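You operate a simulated robot arm through the tools that you are given. There is no shell and no other tool.

Carry out the task below with a simulated robot arm. There is one attempt and no reset: what you move stays moved.

TASK
Measure insert number 2 and sort it by size.
Fine: it stands in the holder of its size; close the caliper after; the other inserts stay. Set down upright: what you pick out.

It is judged by the outcome, as a careful person would: the job done as asked, and still so three seconds after it is handed in. It fails if anything else is knocked over, pushed out of place, dropped, spilled or broken.

THE ROBOT
A 7-joint arm with a two-finger parallel gripper, fixed in place. Base frame: the origin is on the floor under the middle of its stand, x ahead of it, y to its left, z up; the work surface is at about z = 750. Lengths are in mm, angles in degrees, forces in N, time in s.
It reaches about 1479 mm from its shoulder. Its first joint turns from -166.0 to 166.0 degrees. Payload 4.4 kg.
Tool frame: the origin (TCP) lies between the finger pads and is the grasp point; the fingertips stand 23 mm ahead of it; z points along the fingers, y is the line along which they close. Largest opening 94 mm; finger width 38, thickness 10; the body of the gripper, 54 by 96 mm, starts 39 mm behind the TCP.
Orientation is that of the tool frame in the base frame, as a unit quaternion [x, y, z, w]. With the fingers straight down and closing along the base's y, the tool's x points along the base's -x, its y along +y and its z along -z.

THE INTERFACE
- The arm moves only by the tool send_rows. Its arguments are lists of equal length, an entry for each row: "travel": the shift along the base's x, y, z in mm, a list of three; "rot": the turn, a rotation vector about the base's x, y, z in degrees, a list of three. In form: {"travel": [[x, y, z], ...], "rot": [[wx, wy, wz], ...]}. A call has 1 to 20 rows; each row is the pose to reach, as a shift and turn from the pose commanded when the call began. "grip" is the finger opening in mm, from 0 to 94, set as the call begins (left out, the last holds). Each row takes 0.2 s and may step no farther than 50 mm and 8.6 degrees from the row before; otherwise, or with a gripper value out of range, the whole call is refused. A pose out of reach is approached as far as the arm can. The call stops where the force on the tool passes 70 N (or 10 N more than at its start, if that is more) or the arm is blocked; 0.2 s more then pass. Each finger travels about 72 mm/s and halts on what it meets, pressing with about 44 N; the grip force reading is that of the motor and also rises with nothing between the fingers. The clock runs only during rows and for 0.2 s after the last one: add rows that repeat a pose to give the fingers time. It gives the time, the measured TCP pose, the force on the tool (base axes), the opening and the grip force at its end, in the units of the frame above (readings bear some noise), with the torque about the TCP (base axes, N m) and any sound that the robot's microphone picked up, and new pictures: "views" is both (left out), scene, wrist or none.
- Cameras (640 x 400 px; columns grow to the right, rows downward): "scene" is fixed at [219.5, -500.4, 1472.8]; the picture's right is [0.96, -0.28, 0.00], its down [-0.11, -0.36, -0.93] and it looks along [0.26, 0.89, -0.37] (base axes); focal length 345 px, centre (320, 200). "wrist" rides on the gripper at [86, 16, -74] in the tool frame; the picture's right is [-0.18, 0.98, 0.00], its down [-0.58, -0.11, -0.81] and it looks along [-0.79, -0.15, 0.59] (tool axes); focal length 243 px, centre (320, 200). There is no depth. A picture from a camera that has moved, and an enlarged one, comes with that camera's place and axes in the base frame and with its lens.
- zoom(camera, box): a new picture of the part [left, top, right, bottom] of that camera's present view, enlarged. No time passes.
- close_job(): hands the job in; it is judged then, once.

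Nothing tells you positions but the pictures and the camera data. Unless the task says otherwise, let go and move clear before handing in.

The tools are called after "Request:" by a JSON object that holds its "name" and its "arguments". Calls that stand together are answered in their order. send_rows: Moves the arm, as the interface text tells. Its arguments: {"type":"object","properties":{"travel":{"type":"array"},"rot":{"type":"array"},"grip":{"type":"number"},"views":{"type":"string","enum":["both","scene","wrist","none"]}},"required":["travel","rot"]} The other tools are called the same way: zoom (camera, box) takes an enlarged picture of a part of a camera's view; close_job () hands the job in.

At the start:

```text
clock: 0.0
tcp_pos: [390.0, 662.3, 991.3]
tool_rot: [0.0, 1.0, -0.001, 0.0]
wrist_force: [0.3, -0.7, -0.5]
torque: [0.0, -0.02, -0.02]
opening: 94.4
gripper_force: 0.0
```

scene: 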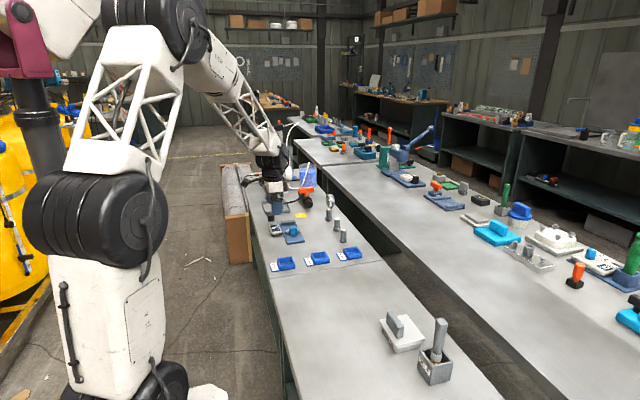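
wrist: 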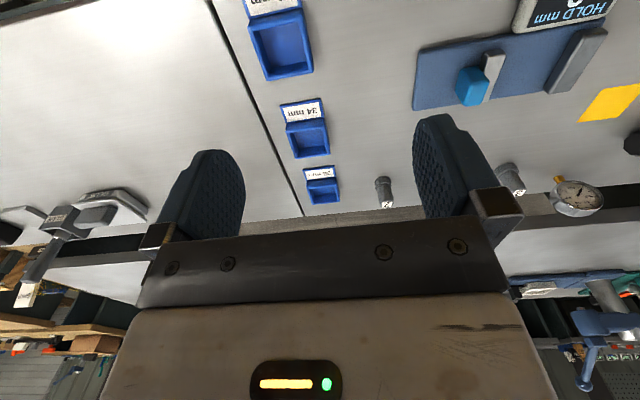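

I see a bench with a caliper-like gauge on a blue base, three blue labelled trays, and a few grey cylinders nearby. I'll enlarge the views first to identify things.

Request:
{"name": "zoom", "arguments": {"camera": "scene", "box": [240, 160, 400, 280]}}

Request:
{"name": "zoom", "arguments": {"camera": "wrist", "box": [220, 0, 640, 240]}}

Request:
{"name": "zoom", "arguments": {"camera": "scene", "box": [255, 180, 335, 250]}}

Request:
{"name": "zoom", "arguments": {"camera": "scene", "box": [260, 230, 370, 280]}}

```text
3.33 times, centred on (320, 220) of scene
camera zoom: at [219.5, -500.4, 1472.8], right [0.96, -0.28, 0.0], down [-0.11, -0.36, -0.93], along [0.26, 0.89, -0.37], focal length 1151 px, centre (320, 133)
```

zoom: 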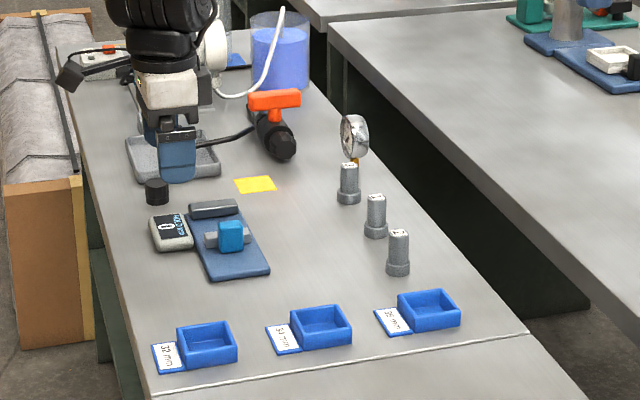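

```text
1.52 times, centred on (430, 120) of wrist
camera zoom: at [304.2, 678.1, 1065.8], right [0.18, 0.98, 0.0], down [0.58, -0.11, 0.81], along [0.79, -0.15, -0.59], focal length 370 px, centre (152, 322)
```

zoom: 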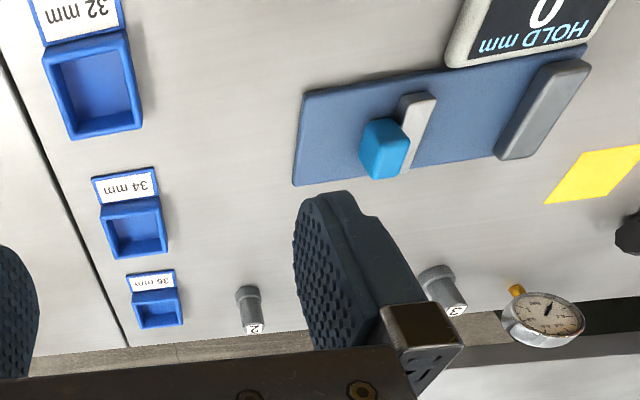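

```text
5.71 times, centred on (295, 215) of scene
camera zoom: at [219.5, -500.4, 1472.8], right [0.96, -0.28, 0.0], down [-0.11, -0.36, -0.93], along [0.26, 0.89, -0.37], focal length 1974 px, centre (463, 114)
```

zoom: 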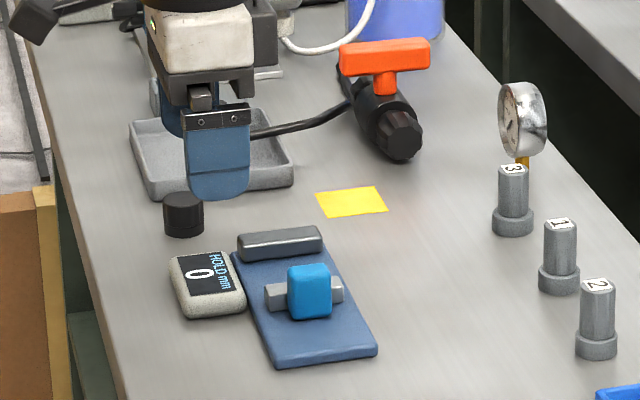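

```text
5.82 times, centred on (315, 255) of scene
camera zoom: at [219.5, -500.4, 1472.8], right [0.96, -0.28, 0.0], down [-0.11, -0.36, -0.93], along [0.26, 0.89, -0.37], focal length 2010 px, centre (349, -120)
```

zoom: 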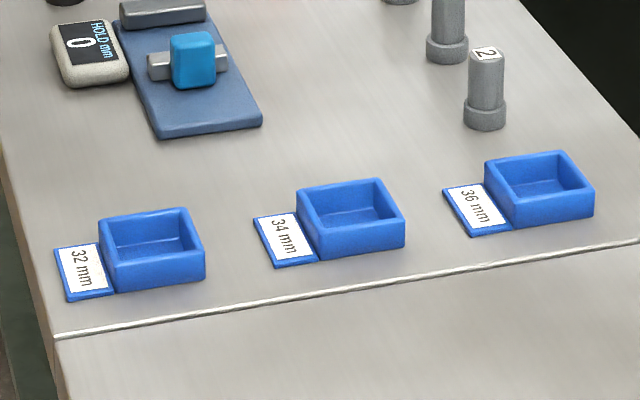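

The caliper (blue base, fixed dark jaw on the far side, sliding jaw with blue handle) is around x 490, y 880. Insert 2 is around (688, 731), and the holders are nearer the robot's right side. I'll look closer at the caliper.

Request:
{"name": "zoom", "arguments": {"camera": "scene", "box": [272, 205, 308, 228]}}

Request:
{"name": "zoom", "arguments": {"camera": "wrist", "box": [400, 0, 640, 150]}}

Request:
{"name": "zoom", "arguments": {"camera": "scene", "box": [320, 195, 368, 225]}}

Request:
{"name": "zoom", "arguments": {"camera": "scene", "box": [320, 220, 368, 250]}}

```text
16.00 times, centred on (290, 216) of scene
camera zoom: at [219.5, -500.4, 1472.8], right [0.96, -0.28, 0.0], down [-0.11, -0.36, -0.93], along [0.26, 0.89, -0.37], focal length 5527 px, centre (800, -64)
```

zoom: 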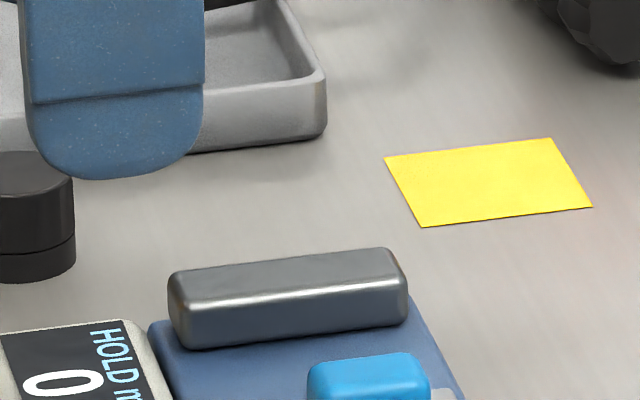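

```text
2.67 times, centred on (520, 75) of wrist
camera zoom: at [304.2, 678.1, 1065.8], right [0.18, 0.98, 0.0], down [0.58, -0.11, 0.81], along [0.79, -0.15, -0.59], focal length 647 px, centre (-213, 533)
```

zoom: 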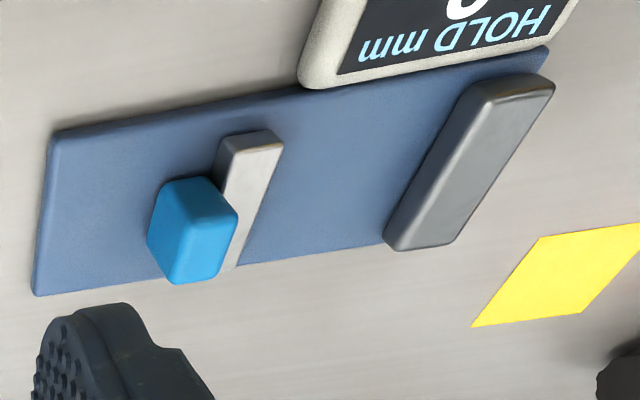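

```text
13.33 times, centred on (344, 210) of scene
camera zoom: at [219.5, -500.4, 1472.8], right [0.96, -0.28, 0.0], down [-0.11, -0.36, -0.93], along [0.26, 0.89, -0.37], focal length 4606 px, centre (0, 67)
```

zoom: 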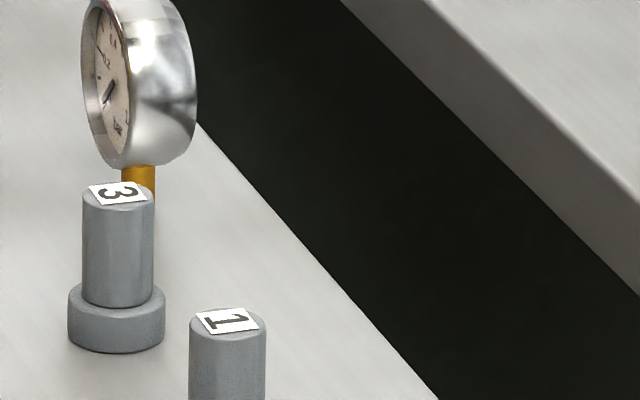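

```text
13.33 times, centred on (344, 235) of scene
camera zoom: at [219.5, -500.4, 1472.8], right [0.96, -0.28, 0.0], down [-0.11, -0.36, -0.93], along [0.26, 0.89, -0.37], focal length 4606 px, centre (0, -267)
```

zoom: 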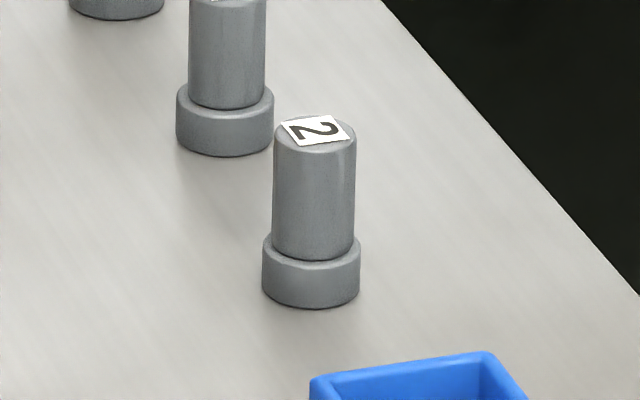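

Insert 2 looks graspable by its shaft, with a flange about 32–36 mm across as the measured size. I'll get a closer look at the sliding jaw and the holders for their dimensions.

Request:
{"name": "zoom", "arguments": {"camera": "scene", "box": [284, 218, 332, 248]}}

Request:
{"name": "zoom", "arguments": {"camera": "scene", "box": [264, 245, 312, 275]}}

Request:
{"name": "zoom", "arguments": {"camera": "scene", "box": [260, 218, 308, 248]}}

```text
13.33 times, centred on (308, 233) of scene
camera zoom: at [219.5, -500.4, 1472.8], right [0.96, -0.28, 0.0], down [-0.11, -0.36, -0.93], along [0.26, 0.89, -0.37], focal length 4606 px, centre (480, -240)
```

zoom: 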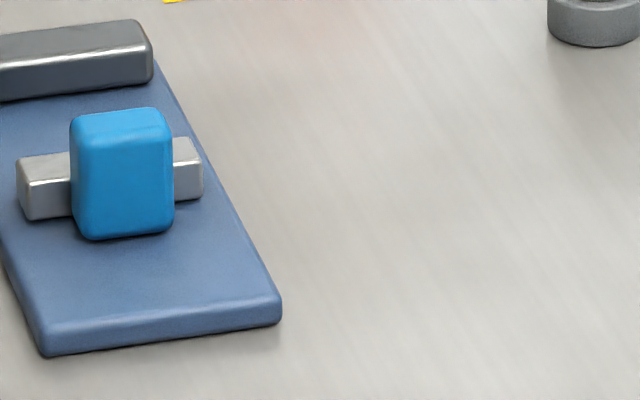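

```text
13.33 times, centred on (288, 260) of scene
camera zoom: at [219.5, -500.4, 1472.8], right [0.96, -0.28, 0.0], down [-0.11, -0.36, -0.93], along [0.26, 0.89, -0.37], focal length 4606 px, centre (747, -600)
```

zoom: 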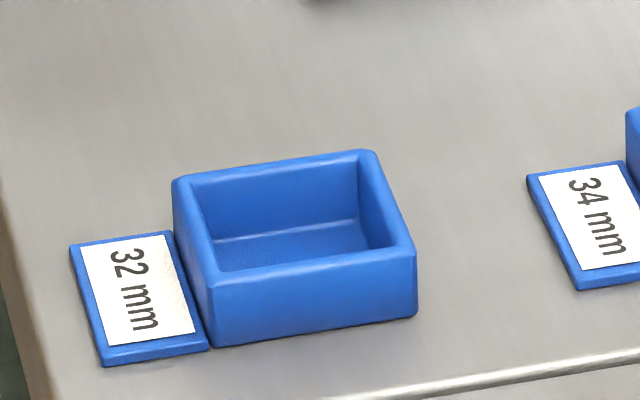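

```text
13.33 times, centred on (284, 233) of scene
camera zoom: at [219.5, -500.4, 1472.8], right [0.96, -0.28, 0.0], down [-0.11, -0.36, -0.93], along [0.26, 0.89, -0.37], focal length 4606 px, centre (800, -240)
```

zoom: 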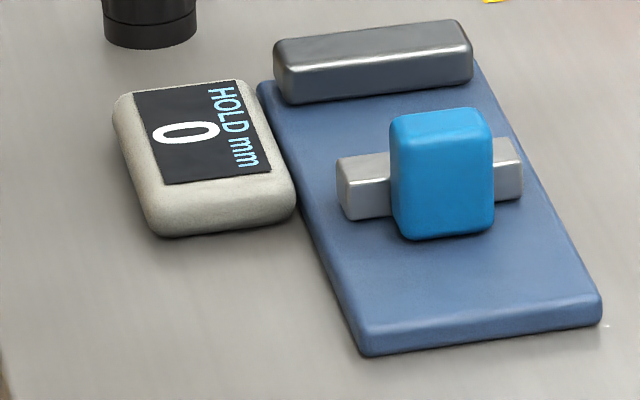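

Estimates so far (mm):
- Insert 2 is at about (689, 735), 55 tall.
- The sliding jaw handle is at about (490, 844), the fixed jaw face at y≈945.
- The 32 mm holder is centred at about (414, 614).

Next I turn the gripper 90° so it closes along x, and move above insert 2 for a close look.

Request:
{"name": "send_rows", "arguments": {"travel": [[27, 6.5, -5], [54, 13, -10], [81, 19.5, -15], [109, 26, -20], [136, 33, -25], [163, 39, -30], [190, 46, -35], [217, 52, -40], [245, 59, -45], [272, 66, -50], [299, 72, -56], [299, 72, -61]], "rot": [[0, 0, 8.2], [0, 0, 16.4], [0, 0, 24.6], [0, 0, 32.8], [0, 0, 41], [0, 0, 49.2], [0, 0, 57.4], [0, 0, 65.6], [0, 0, 73.8], [0, 0, 82], [0, 0, 90], [0, 0, 90]], "grip": 60}}

```text
clock: 2.6
tcp_pos: [690.5, 734.8, 931.4]
tool_rot: [0.708, -0.706, 0.0, 0.0]
wrist_force: [-0.3, 0.4, 0.8]
torque: [-0.01, 0.0, 0.0]
opening: 59.8
gripper_force: 0.1
camera wrist: at [674.0, 646.9, 1005.2], right [-0.98, 0.18, 0.0], down [0.11, 0.58, 0.81], along [0.15, 0.79, -0.59], focal length 243 px, centre (320, 200)
```

scene: 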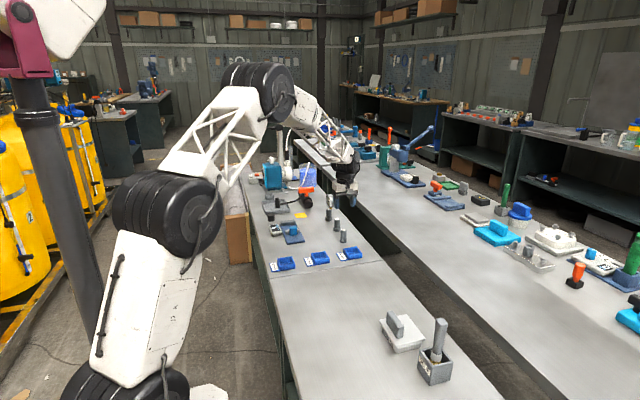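
wrist: 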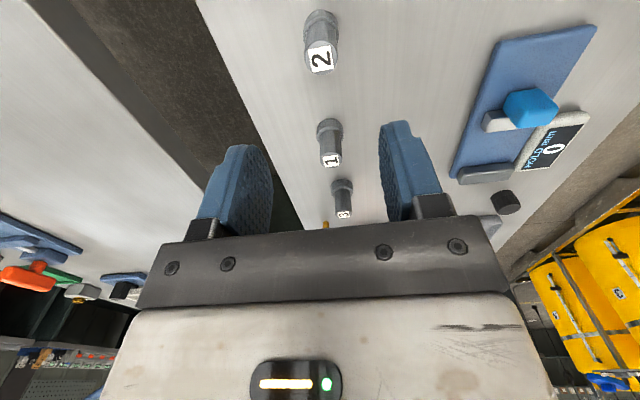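

The rotation worked and insert 2 is directly below the gripper. I'll zoom in to fix its position.

Request:
{"name": "zoom", "arguments": {"camera": "wrist", "box": [272, 0, 368, 60]}}

Request:
{"name": "zoom", "arguments": {"camera": "wrist", "box": [420, 20, 612, 140]}}

Request:
{"name": "zoom", "arguments": {"camera": "scene", "box": [310, 160, 390, 250]}}

```text
6.67 times, centred on (320, 30) of wrist
camera zoom: at [674.0, 646.9, 1005.2], right [-0.98, 0.18, 0.0], down [0.11, 0.58, 0.81], along [0.15, 0.79, -0.59], focal length 1618 px, centre (320, 1333)
```

zoom: 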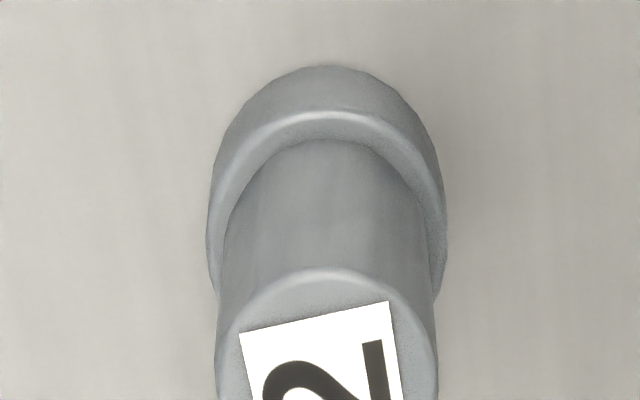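

```text
3.33 times, centred on (516, 80) of wrist
camera zoom: at [674.0, 646.9, 1005.2], right [-0.98, 0.18, 0.0], down [0.11, 0.58, 0.81], along [0.15, 0.79, -0.59], focal length 809 px, centre (-333, 600)
```

zoom: 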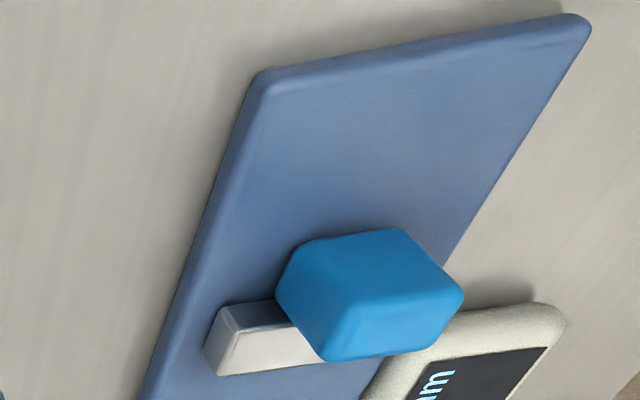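

```text
4.44 times, centred on (350, 205) of scene
camera zoom: at [219.5, -500.4, 1472.8], right [0.96, -0.28, 0.0], down [-0.11, -0.36, -0.93], along [0.26, 0.89, -0.37], focal length 1535 px, centre (187, 178)
```

zoom: 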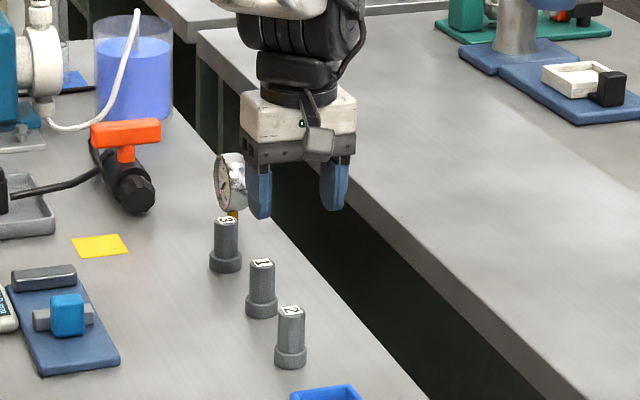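

Insert 2's axis is at about (688.5, 734.5), and the gripper is centred over it within 2 mm. I'll lower to grip height on the shaft, above the flange.

Request:
{"name": "send_rows", "arguments": {"travel": [[-1, 0, -35], [-1, 0, -70], [-1, 0, -100], [-1, 0, -120], [-1, 0, -130], [-1, 0, -130]], "rot": [[0, 0, 0], [0, 0, 0], [0, 0, 0], [0, 0, 0], [0, 0, 0], [0, 0, 0]]}}

```text
clock: 4.0
tcp_pos: [688.5, 734.3, 800.8]
tool_rot: [0.708, -0.707, 0.0, -0.001]
wrist_force: [-0.3, 0.8, -0.1]
torque: [-0.01, -0.01, 0.01]
opening: 60.1
gripper_force: 0.1
camera wrist: at [672.5, 647.3, 875.1], right [-0.98, 0.18, 0.0], down [0.11, 0.58, 0.81], along [0.15, 0.79, -0.59], focal length 243 px, centre (320, 200)
```

scene: 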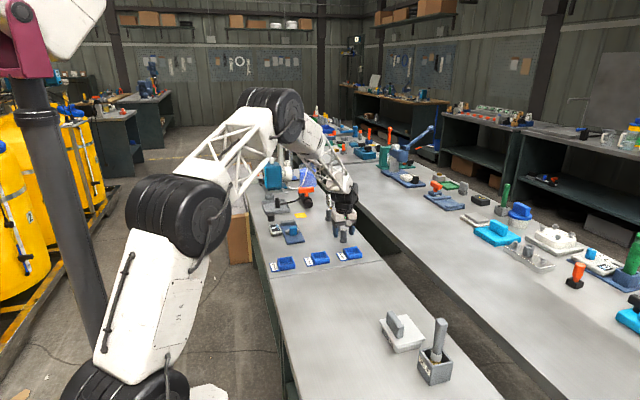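
wrist: 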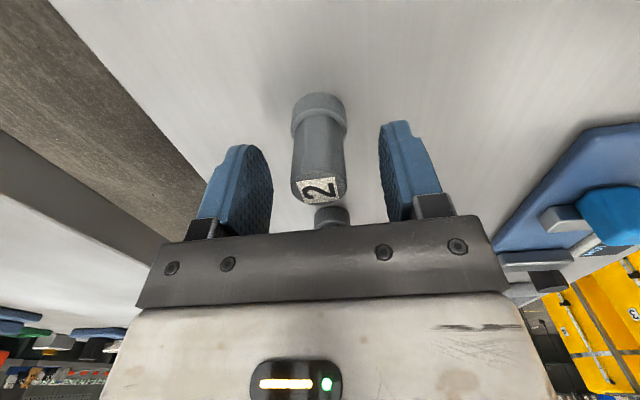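

The shaft of insert 2 sits between the open fingers. I'll close on it, then check.

Request:
{"name": "send_rows", "arguments": {"travel": [[0, 0, 0], [0, 0, 0], [0, 0, 0], [0, 0, 0]], "rot": [[0, 0, 0], [0, 0, 0], [0, 0, 0], [0, 0, 0]], "grip": 10}}

```text
clock: 5.0
tcp_pos: [687.6, 734.3, 799.5]
tool_rot: [0.707, -0.707, 0.0, 0.0]
wrist_force: [0.0, 0.6, 0.2]
torque: [0.0, 0.02, -0.02]
opening: 24.5
gripper_force: 43.8
camera wrist: at [672.5, 647.3, 875.2], right [-0.98, 0.18, 0.0], down [0.11, 0.58, 0.81], along [0.15, 0.79, -0.59], focal length 243 px, centre (320, 200)
```

scene: 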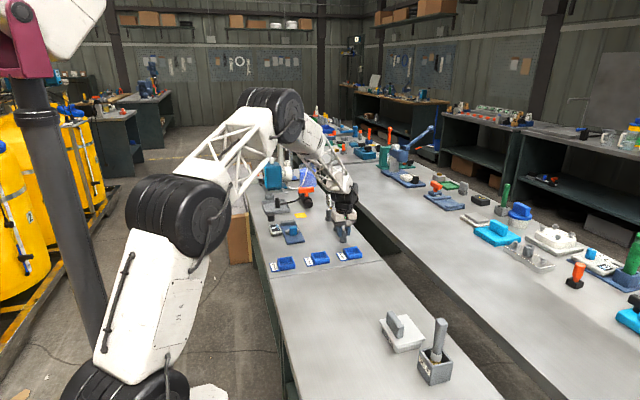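
wrist: 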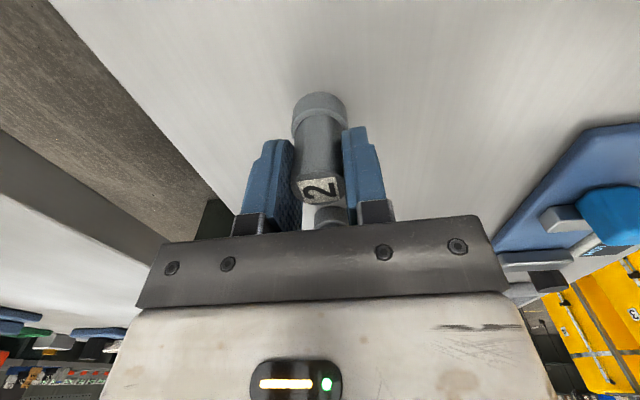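

Insert 2 is gripped (opening 24.5). Next I lift it and carry it over the gap between the caliper jaws, staying high.

Request:
{"name": "send_rows", "arguments": {"travel": [[0, 0, 20], [0, 0, 60], [0, 0, 100], [-28, 25, 100], [-56, 51, 100], [-84, 76, 100], [-112, 102, 100], [-140, 127, 100], [-168, 153, 100], [-196, 178, 100], [-196, 178, 100]], "rot": [[0, 0, 0], [0, 0, 0], [0, 0, 0], [0, 0, 0], [0, 0, 0], [0, 0, 0], [0, 0, 0], [0, 0, 0], [0, 0, 0], [0, 0, 0], [0, 0, 0]]}}

```text
clock: 7.4
tcp_pos: [493.6, 912.5, 900.4]
tool_rot: [0.708, -0.706, 0.001, -0.001]
wrist_force: [0.7, 0.7, -0.1]
torque: [-0.01, -0.03, 0.0]
opening: 24.7
gripper_force: 44.8
camera wrist: at [477.7, 825.7, 975.2], right [-0.98, 0.18, 0.0], down [0.11, 0.58, 0.81], along [0.15, 0.79, -0.59], focal length 243 px, centre (320, 200)
```

scene: 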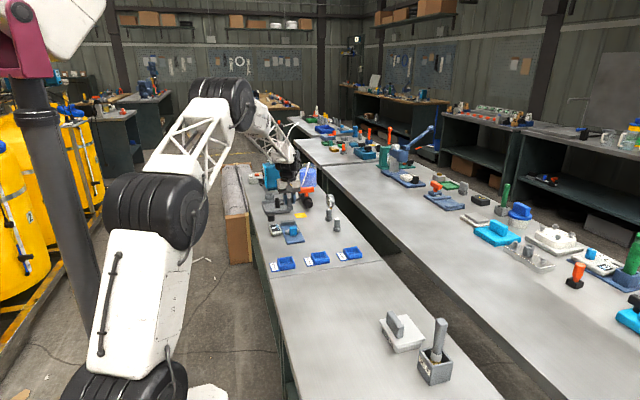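
wrist: 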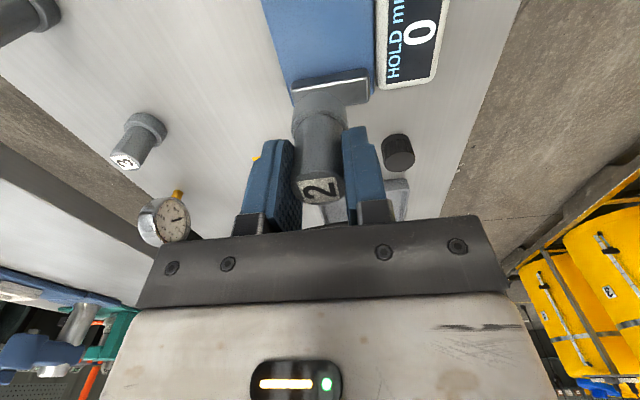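

The insert is above the caliper, the display still reads 0. I'll zoom to measure the fixed jaw relative to the insert.

Request:
{"name": "zoom", "arguments": {"camera": "wrist", "box": [256, 0, 448, 120]}}

Request:
{"name": "zoom", "arguments": {"camera": "scene", "box": [256, 180, 352, 250]}}

```text
3.33 times, centred on (352, 60) of wrist
camera zoom: at [477.7, 825.7, 975.2], right [-0.98, 0.18, 0.0], down [0.11, 0.58, 0.81], along [0.15, 0.79, -0.59], focal length 809 px, centre (213, 667)
```

zoom: 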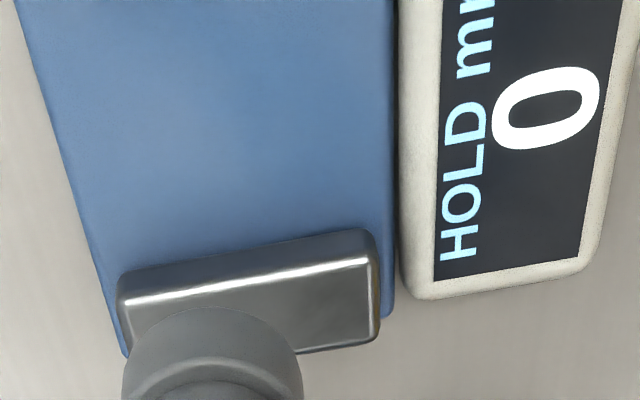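

```text
5.71 times, centred on (304, 215) of scene
camera zoom: at [219.5, -500.4, 1472.8], right [0.96, -0.28, 0.0], down [-0.11, -0.36, -0.93], along [0.26, 0.89, -0.37], focal length 1974 px, centre (411, 114)
```

zoom: 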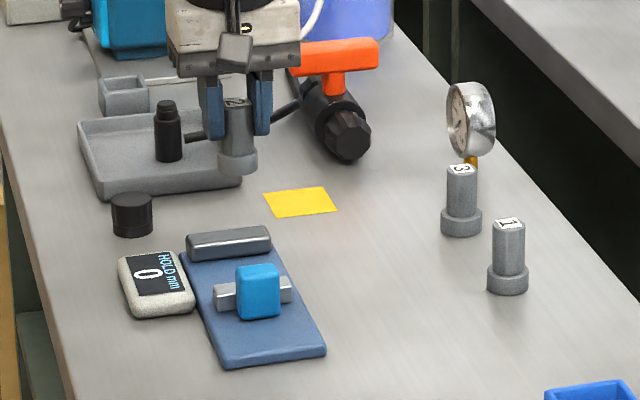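

From the wrist view, the fixed jaw face is at y≈934, so the gap centre is near y≈898. I'll shift −12 mm in y and lower partway, then check against the scene view.

Request:
{"name": "send_rows", "arguments": {"travel": [[-1, -6, 0], [-1.5, -12, 0], [-1.5, -12, -30], [-1.5, -12, -60], [-1.5, -12, -60]], "rot": [[0, 0, 0], [0, 0, 0], [0, 0, 0], [0, 0, 0], [0, 0, 0]]}}

Request:
{"name": "zoom", "arguments": {"camera": "scene", "box": [260, 200, 324, 246]}}

Request:
{"name": "zoom", "arguments": {"camera": "wrist", "box": [224, 0, 448, 140]}}

```text
clock: 8.6
tcp_pos: [490.8, 899.2, 840.7]
tool_rot: [0.707, -0.707, 0.001, 0.0]
wrist_force: [0.0, 0.4, -0.8]
torque: [-0.01, -0.01, 0.01]
opening: 24.5
gripper_force: 44.1
camera wrist: at [475.5, 812.9, 915.0], right [-0.98, 0.18, 0.0], down [0.11, 0.58, 0.81], along [0.15, 0.79, -0.59], focal length 243 px, centre (320, 200)
```

scene: 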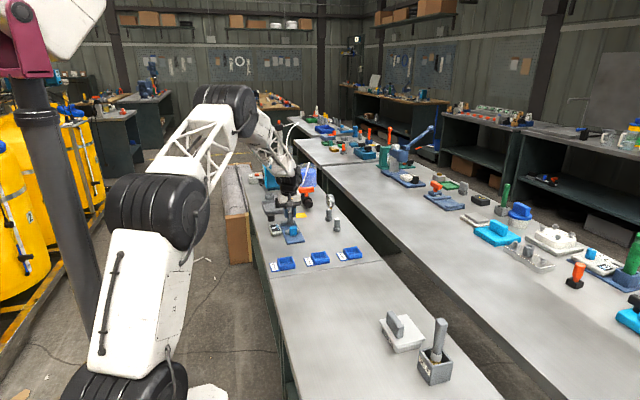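
wrist: 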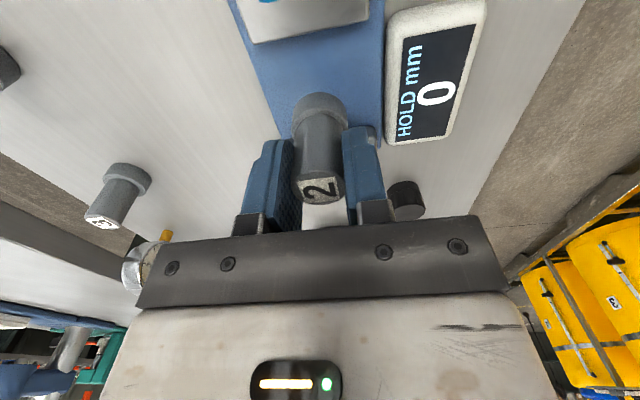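

```text
8.70 times, centred on (292, 223) of scene
camera zoom: at [219.5, -500.4, 1472.8], right [0.96, -0.28, 0.0], down [-0.11, -0.36, -0.93], along [0.26, 0.89, -0.37], focal length 3004 px, centre (564, -0)
```

zoom: 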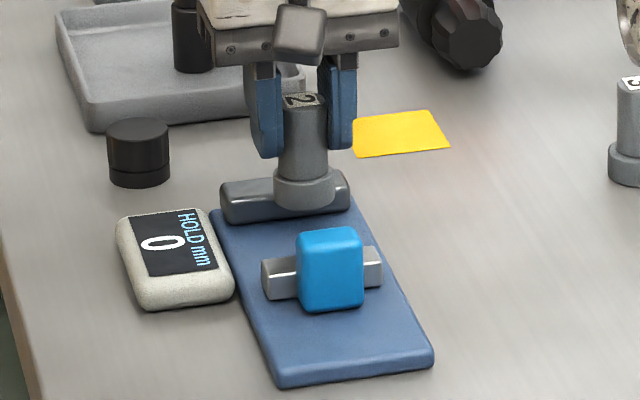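

```text
2.86 times, centred on (336, 70) of wrist
camera zoom: at [475.5, 812.9, 915.0], right [-0.98, 0.18, 0.0], down [0.11, 0.58, 0.81], along [0.15, 0.79, -0.59], focal length 693 px, centre (274, 571)
```

zoom: 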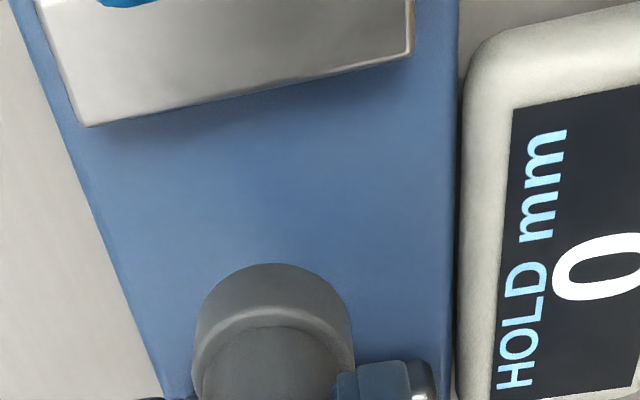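

The gap runs from y≈860 (sliding jaw face) to y≈934 (fixed jaw) and the insert is near its middle. I'll lower it gently towards the plate.

Request:
{"name": "send_rows", "arguments": {"travel": [[0, 0, -15], [0, 0, -24], [0, 0, -28], [0, 0, -28]], "rot": [[0, 0, 0], [0, 0, 0], [0, 0, 0], [0, 0, 0]], "views": "scene"}}

Request:
{"name": "zoom", "arguments": {"camera": "scene", "box": [260, 200, 324, 246]}}

```text
clock: 9.6
tcp_pos: [490.2, 898.9, 812.8]
tool_rot: [0.708, -0.706, 0.0, -0.001]
wrist_force: [-0.1, -0.4, 2.7]
torque: [-0.04, 0.0, -0.03]
opening: 24.5
gripper_force: 43.8
```

scene: 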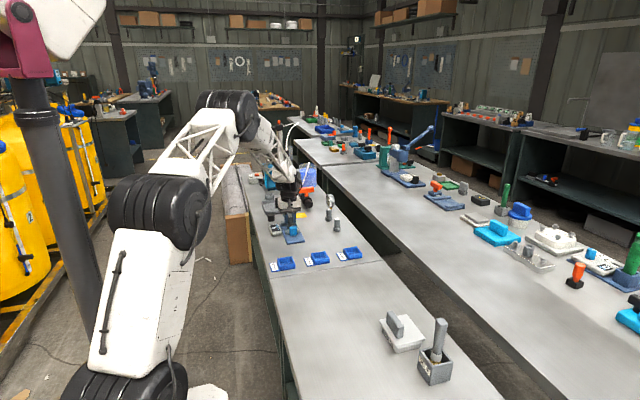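

```text
8.70 times, centred on (292, 223) of scene
camera zoom: at [219.5, -500.4, 1472.8], right [0.96, -0.28, 0.0], down [-0.11, -0.36, -0.93], along [0.26, 0.89, -0.37], focal length 3004 px, centre (564, -0)
```

zoom: 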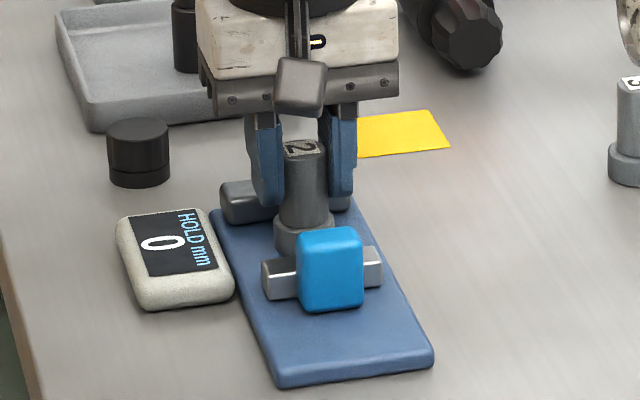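

A small upward force (2.7 N) suggests the insert is just touching the plate. I'll go down 1 mm at a time to confirm.

Request:
{"name": "send_rows", "arguments": {"travel": [[0, 0, -1], [0, 0, -1]], "rot": [[0, 0, 0], [0, 0, 0]], "views": "none"}}

```text
clock: 10.2
tcp_pos: [490.4, 900.3, 813.3]
tool_rot: [0.708, -0.706, -0.001, 0.0]
wrist_force: [-4.7, -0.1, 13.7]
torque: [-0.03, 0.24, 0.01]
opening: 24.6
gripper_force: 44.9
```

Contact confirmed (about 13.7 N). I'll relieve the pressure slightly, then release the insert.

Request:
{"name": "send_rows", "arguments": {"travel": [[0, 0, 0.8], [0, 0, 0.8]], "rot": [[0, 0, 0], [0, 0, 0]], "views": "none"}}

Request:
{"name": "send_rows", "arguments": {"travel": [[0, 0, 0], [0, 0, 0], [0, 0, 0], [0, 0, 0]], "rot": [[0, 0, 0], [0, 0, 0], [0, 0, 0], [0, 0, 0]], "grip": 60}}

Request:
{"name": "zoom", "arguments": {"camera": "scene", "box": [260, 200, 324, 246]}}

```text
clock: 10.8
tcp_pos: [490.1, 901.1, 811.6]
tool_rot: [0.707, -0.707, 0.0, 0.0]
wrist_force: [-1.6, 3.1, 10.3]
torque: [0.18, 0.11, -0.04]
opening: 24.6
gripper_force: 43.7
```

```text
clock: 11.8
tcp_pos: [490.6, 900.1, 811.6]
tool_rot: [0.708, -0.707, -0.001, 0.0]
wrist_force: [0.1, -0.3, -0.1]
torque: [0.0, -0.03, 0.0]
opening: 59.9
gripper_force: 0.1
camera wrist: at [475.2, 813.2, 886.5], right [-0.98, 0.18, 0.0], down [0.11, 0.58, 0.81], along [0.15, 0.79, -0.59], focal length 243 px, centre (320, 200)
```

scene: 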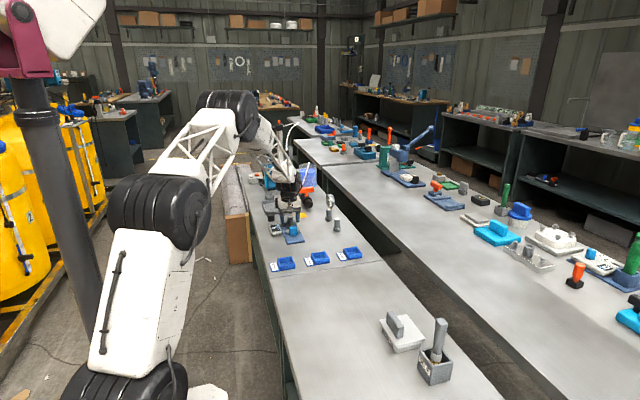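
wrist: 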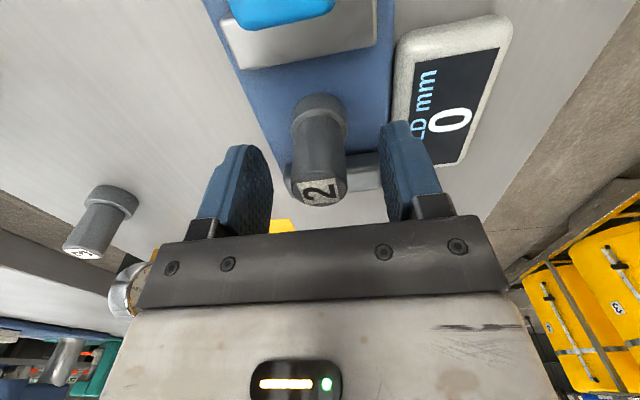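

```text
8.70 times, centred on (292, 223) of scene
camera zoom: at [219.5, -500.4, 1472.8], right [0.96, -0.28, 0.0], down [-0.11, -0.36, -0.93], along [0.26, 0.89, -0.37], focal length 3004 px, centre (564, -0)
```

zoom: 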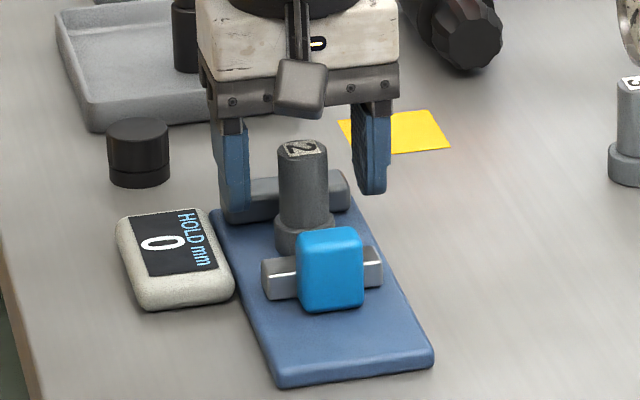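

Insert 2 stands upright between the jaws. I'll lift clear and move over the blue handle, keeping the closing direction along x to grip it.

Request:
{"name": "send_rows", "arguments": {"travel": [[0, 0, 30], [0, 0, 62], [0, -32, 62], [0, -64, 62], [0, -64, 62]], "rot": [[0, 0, 0], [0, 0, 0], [0, 0, 0], [0, 0, 0], [0, 0, 0]]}}

Request:
{"name": "zoom", "arguments": {"camera": "wrist", "box": [224, 60, 416, 180]}}

Request:
{"name": "zoom", "arguments": {"camera": "scene", "box": [260, 200, 324, 246]}}

```text
clock: 13.0
tcp_pos: [491.2, 836.2, 873.1]
tool_rot: [0.708, -0.707, 0.0, 0.0]
wrist_force: [-0.2, -1.2, -0.7]
torque: [-0.03, -0.03, -0.03]
opening: 59.8
gripper_force: 0.0
camera wrist: at [475.3, 749.5, 947.1], right [-0.98, 0.18, 0.0], down [0.11, 0.58, 0.81], along [0.15, 0.79, -0.59], focal length 243 px, centre (320, 200)
```

scene: 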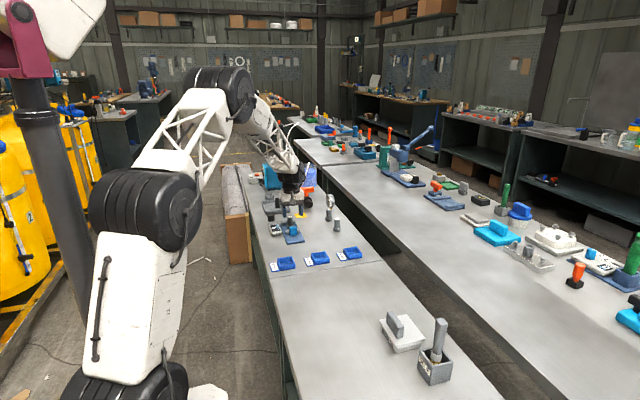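
wrist: 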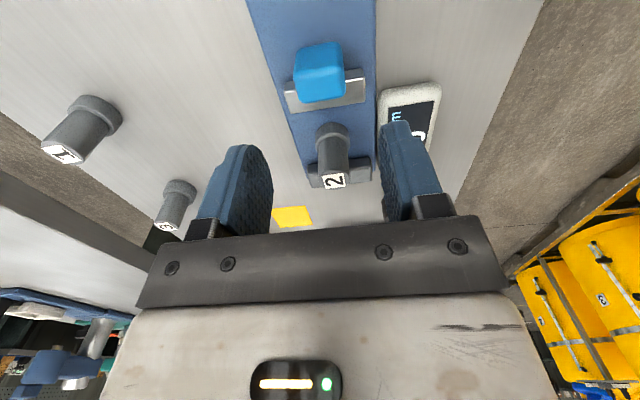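

```text
3.33 times, centred on (320, 120) of wrist
camera zoom: at [475.3, 749.5, 947.1], right [-0.98, 0.18, 0.0], down [0.11, 0.58, 0.81], along [0.15, 0.79, -0.59], focal length 809 px, centre (320, 467)
```

zoom: 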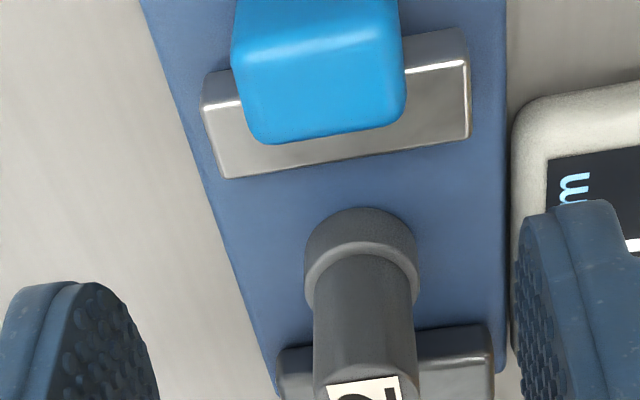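

```text
8.70 times, centred on (292, 223) of scene
camera zoom: at [219.5, -500.4, 1472.8], right [0.96, -0.28, 0.0], down [-0.11, -0.36, -0.93], along [0.26, 0.89, -0.37], focal length 3004 px, centre (564, -0)
```

zoom: 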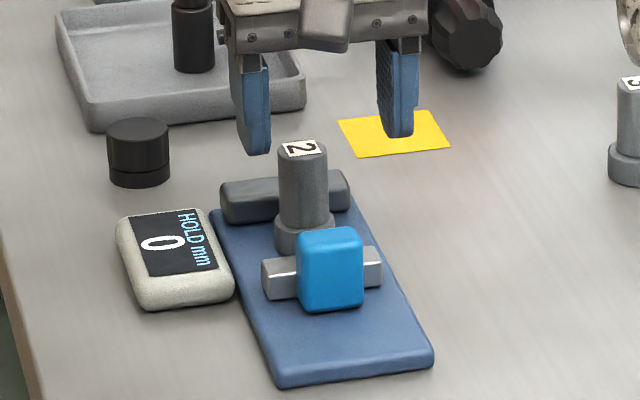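

The handle is centred at about (490, 834), rising to about z 794, with the jaw beside it topping out near 776. I'll lower the open fingers around the handle, keeping the tips above the jaw.

Request:
{"name": "send_rows", "arguments": {"travel": [[0, -5, -25], [0, -5, -50], [0, -5, -64], [0, -5, -70], [0, -5, -70]], "rot": [[0, 0, 0], [0, 0, 0], [0, 0, 0], [0, 0, 0], [0, 0, 0]]}}

Request:
{"name": "zoom", "arguments": {"camera": "scene", "box": [260, 200, 324, 246]}}

```text
clock: 14.2
tcp_pos: [491.6, 831.9, 805.9]
tool_rot: [0.708, -0.707, 0.0, 0.001]
wrist_force: [-0.2, 0.3, 0.4]
torque: [0.0, -0.01, -0.02]
opening: 59.9
gripper_force: 0.0
camera wrist: at [475.2, 744.2, 879.1], right [-0.98, 0.18, 0.0], down [0.11, 0.58, 0.81], along [0.15, 0.79, -0.59], focal length 243 px, centre (320, 200)
```

scene: 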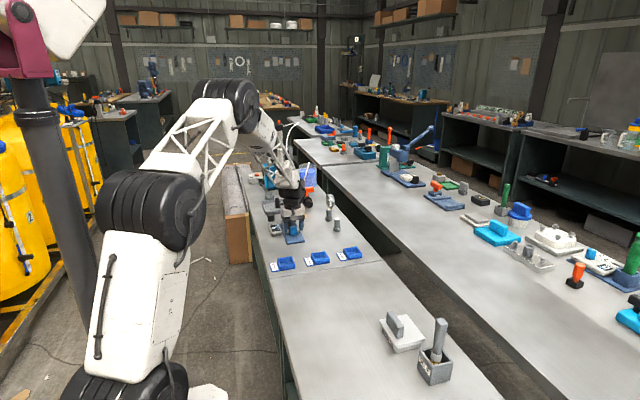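
wrist: 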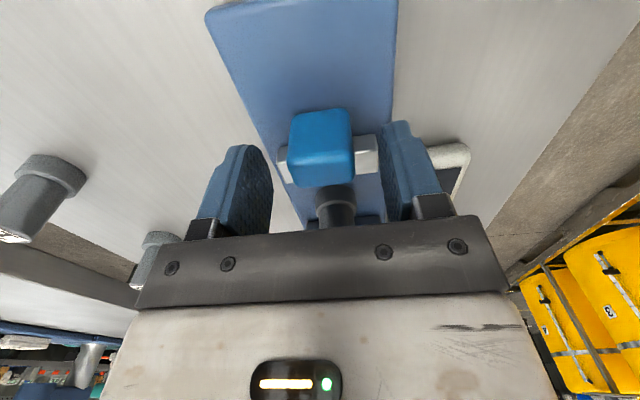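

```text
8.70 times, centred on (292, 223) of scene
camera zoom: at [219.5, -500.4, 1472.8], right [0.96, -0.28, 0.0], down [-0.11, -0.36, -0.93], along [0.26, 0.89, -0.37], focal length 3004 px, centre (564, -0)
```

zoom: 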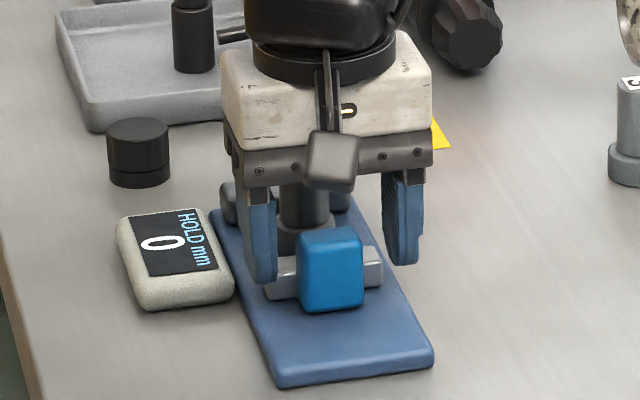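

The fingers straddle the handle with good overlap, and the display stays visible in the scene view. I'll close on the handle.

Request:
{"name": "send_rows", "arguments": {"travel": [[0, 0, 0], [0, 0, 0], [0, 0, 0], [0, 0, 0]], "rot": [[0, 0, 0], [0, 0, 0], [0, 0, 0], [0, 0, 0]], "grip": 15}}

Request:
{"name": "zoom", "arguments": {"camera": "scene", "box": [260, 200, 324, 246]}}

```text
clock: 15.2
tcp_pos: [489.8, 831.6, 804.6]
tool_rot: [0.708, -0.707, 0.0, 0.0]
wrist_force: [-38.3, 0.2, 6.8]
torque: [0.05, 0.32, -0.24]
opening: 31.6
gripper_force: 45.2
camera wrist: at [474.0, 744.4, 879.1], right [-0.98, 0.18, 0.0], down [0.11, 0.58, 0.81], along [0.15, 0.79, -0.59], focal length 243 px, centre (320, 200)
```

scene: 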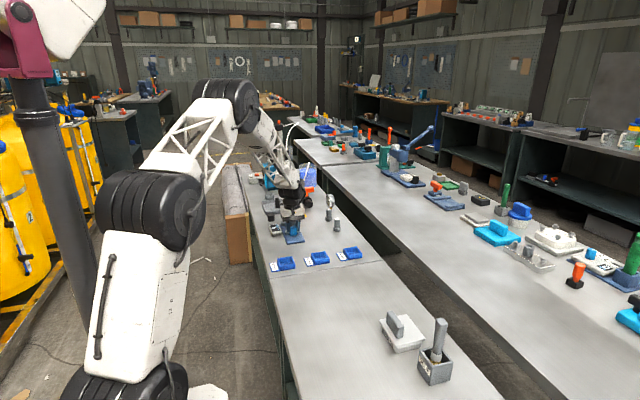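
wrist: 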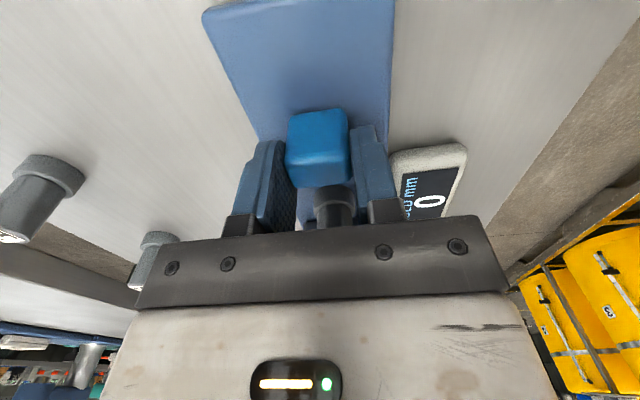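

```text
8.70 times, centred on (292, 223) of scene
camera zoom: at [219.5, -500.4, 1472.8], right [0.96, -0.28, 0.0], down [-0.11, -0.36, -0.93], along [0.26, 0.89, -0.37], focal length 3004 px, centre (564, -0)
```

zoom: 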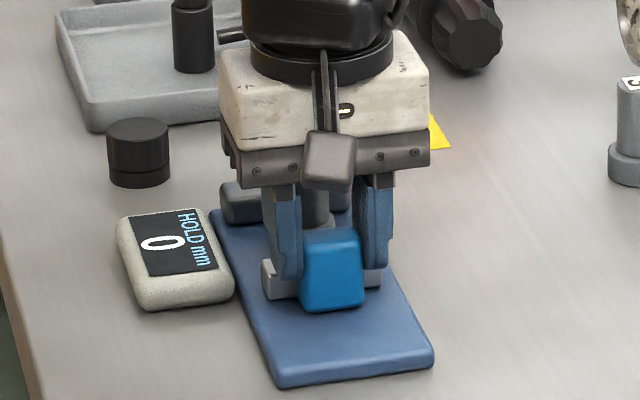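

The handle is gripped (31.6 mm), but there's a −38 N side load since I'm about 1 mm off in x. I'll shift slightly to relieve it before sliding.

Request:
{"name": "send_rows", "arguments": {"travel": [[-0.7, 0, 0], [-1.2, 0, 0], [-1.2, 0, 0]], "rot": [[0, 0, 0], [0, 0, 0], [0, 0, 0]], "views": "none"}}

```text
clock: 16.0
tcp_pos: [489.8, 831.8, 804.9]
tool_rot: [0.707, -0.707, -0.001, 0.0]
wrist_force: [-19.3, 8.1, -2.1]
torque: [0.03, 0.07, 0.07]
opening: 31.6
gripper_force: 44.7
```

Request:
{"name": "send_rows", "arguments": {"travel": [[-0.6, 0, 0], [-1.1, 0, 0], [-1.1, 0, 0]], "rot": [[0, 0, 0], [0, 0, 0], [0, 0, 0]], "views": "none"}}

```text
clock: 16.8
tcp_pos: [489.5, 831.9, 804.2]
tool_rot: [0.707, -0.707, 0.0, 0.0]
wrist_force: [11.7, -0.5, -5.0]
torque: [-0.26, -0.14, 0.05]
opening: 31.5
gripper_force: 45.2
```

The side load is nearly gone; I'll trim back 0.4 mm and slide the jaw about 10 mm towards the insert, watching the force.

Request:
{"name": "send_rows", "arguments": {"travel": [[0.4, 0, 0], [0.4, 2, 0], [0.4, 4, 0], [0.4, 6, 0], [0.4, 8, 0], [0.4, 10, 0], [0.4, 10, 0]], "rot": [[0, 0, 0], [0, 0, 0], [0, 0, 0], [0, 0, 0], [0, 0, 0], [0, 0, 0], [0, 0, 0]]}}

Request:
{"name": "zoom", "arguments": {"camera": "scene", "box": [260, 200, 324, 246]}}

```text
clock: 18.4
tcp_pos: [489.8, 841.8, 804.8]
tool_rot: [-0.707, 0.707, 0.0, 0.0]
wrist_force: [47.6, 0.1, 3.9]
torque: [0.21, -0.47, 0.11]
opening: 31.7
gripper_force: 44.6
camera wrist: at [473.6, 754.4, 878.9], right [-0.98, 0.18, 0.0], down [0.11, 0.58, 0.81], along [0.15, 0.79, -0.59], focal length 243 px, centre (320, 200)
```

scene: 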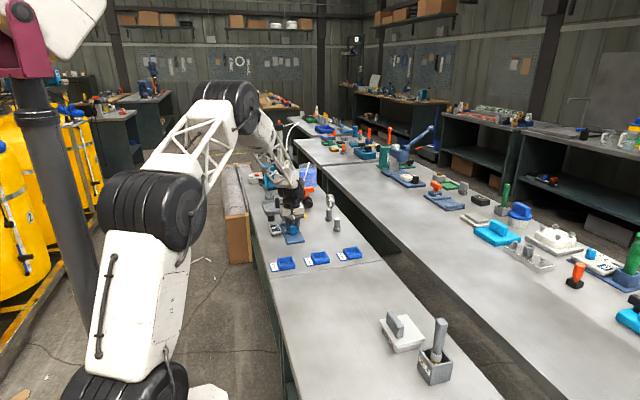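
wrist: 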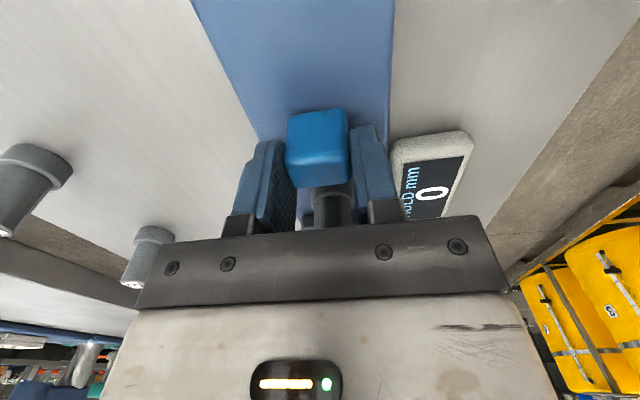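

```text
8.70 times, centred on (292, 223) of scene
camera zoom: at [219.5, -500.4, 1472.8], right [0.96, -0.28, 0.0], down [-0.11, -0.36, -0.93], along [0.26, 0.89, -0.37], focal length 3004 px, centre (564, -0)
```

zoom: 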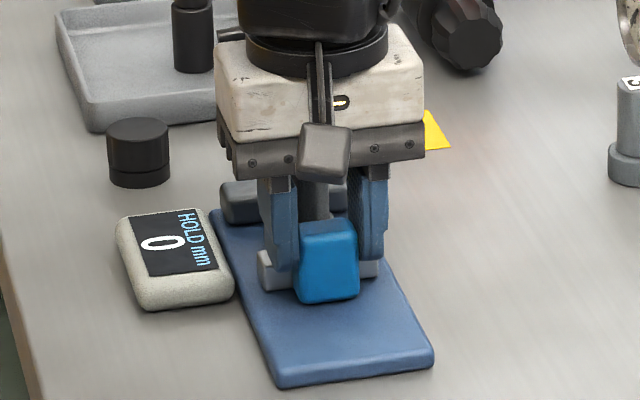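

The jaw slid 10 mm freely in y; the caliper base hasn't moved. Side load in x has grown to +48 N, so I'll move +x to relieve it before going further.

Request:
{"name": "send_rows", "arguments": {"travel": [[0.5, 0, 0], [1.0, 0, 0], [1.0, 0, 0]], "rot": [[0, 0, 0], [0, 0, 0], [0, 0, 0]], "views": "none"}}

```text
clock: 19.2
tcp_pos: [489.9, 840.9, 804.0]
tool_rot: [0.708, -0.706, 0.0, 0.0]
wrist_force: [38.6, -0.1, 11.0]
torque: [0.01, -0.31, -0.04]
opening: 31.6
gripper_force: 44.4
```

Request:
{"name": "send_rows", "arguments": {"travel": [[0.5, 0, 0], [1.0, 0, 0], [1.0, 0, 0]], "rot": [[0, 0, 0], [0, 0, 0], [0, 0, 0]], "views": "none"}}

```text
clock: 20.0
tcp_pos: [489.7, 842.1, 804.4]
tool_rot: [0.708, -0.706, -0.001, 0.0]
wrist_force: [12.8, 0.0, 12.2]
torque: [0.65, -0.12, -0.06]
opening: 31.7
gripper_force: 44.9
```

Side load is down to about 13 N. I'll continue sliding, another 10 mm.

Request:
{"name": "send_rows", "arguments": {"travel": [[0.3, 2, 0], [0.3, 4, 0], [0.3, 6, 0], [0.3, 8, 0], [0.3, 10, 0], [0.3, 10, 0]], "rot": [[0, 0, 0], [0, 0, 0], [0, 0, 0], [0, 0, 0], [0, 0, 0], [0, 0, 0]], "views": "scene"}}

Request:
{"name": "zoom", "arguments": {"camera": "scene", "box": [260, 200, 324, 246]}}

```text
clock: 21.4
tcp_pos: [490.5, 851.2, 805.0]
tool_rot: [0.708, -0.706, 0.0, 0.001]
wrist_force: [-33.5, 0.7, 12.7]
torque: [-0.03, 0.24, -0.19]
opening: 31.6
gripper_force: 44.8
```

scene: 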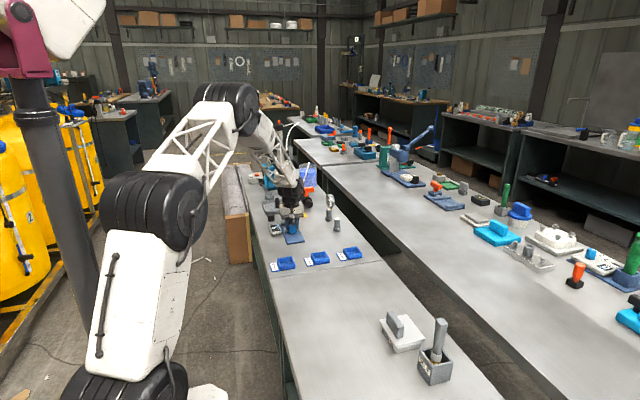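

```text
8.70 times, centred on (292, 223) of scene
camera zoom: at [219.5, -500.4, 1472.8], right [0.96, -0.28, 0.0], down [-0.11, -0.36, -0.93], along [0.26, 0.89, -0.37], focal length 3004 px, centre (564, -0)
```

zoom: 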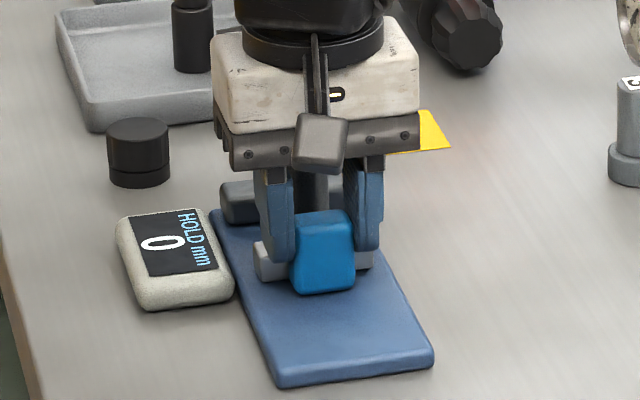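

The slide itself is nearly frictionless; the side load just follows my x offset, whose neutral point seems near x 489.8. I'll correct and keep moving in smaller steps towards the insert.

Request:
{"name": "send_rows", "arguments": {"travel": [[-0.6, 0, 0.3], [-1.1, 0, 0.6], [-1.1, 2, 0.6], [-1.1, 4, 0.6], [-1.1, 5, 0.6], [-1.1, 5, 0.6]], "rot": [[0, 0, 0], [0, 0, 0], [0, 0, 0], [0, 0, 0], [0, 0, 0], [0, 0, 0]], "views": "scene"}}

Request:
{"name": "zoom", "arguments": {"camera": "scene", "box": [260, 200, 324, 246]}}

```text
clock: 22.8
tcp_pos: [490.0, 855.4, 804.4]
tool_rot: [0.708, -0.706, 0.0, 0.002]
wrist_force: [-36.9, 0.4, -7.6]
torque: [0.23, 0.09, -0.46]
opening: 32.0
gripper_force: 44.9
```

scene: 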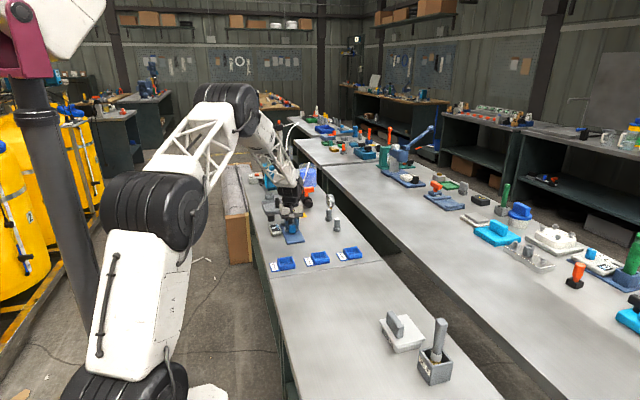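

```text
8.70 times, centred on (292, 223) of scene
camera zoom: at [219.5, -500.4, 1472.8], right [0.96, -0.28, 0.0], down [-0.11, -0.36, -0.93], along [0.26, 0.89, -0.37], focal length 3004 px, centre (564, -0)
```

zoom: 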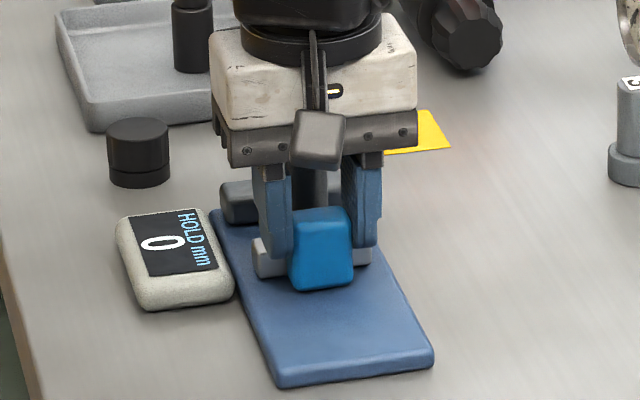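

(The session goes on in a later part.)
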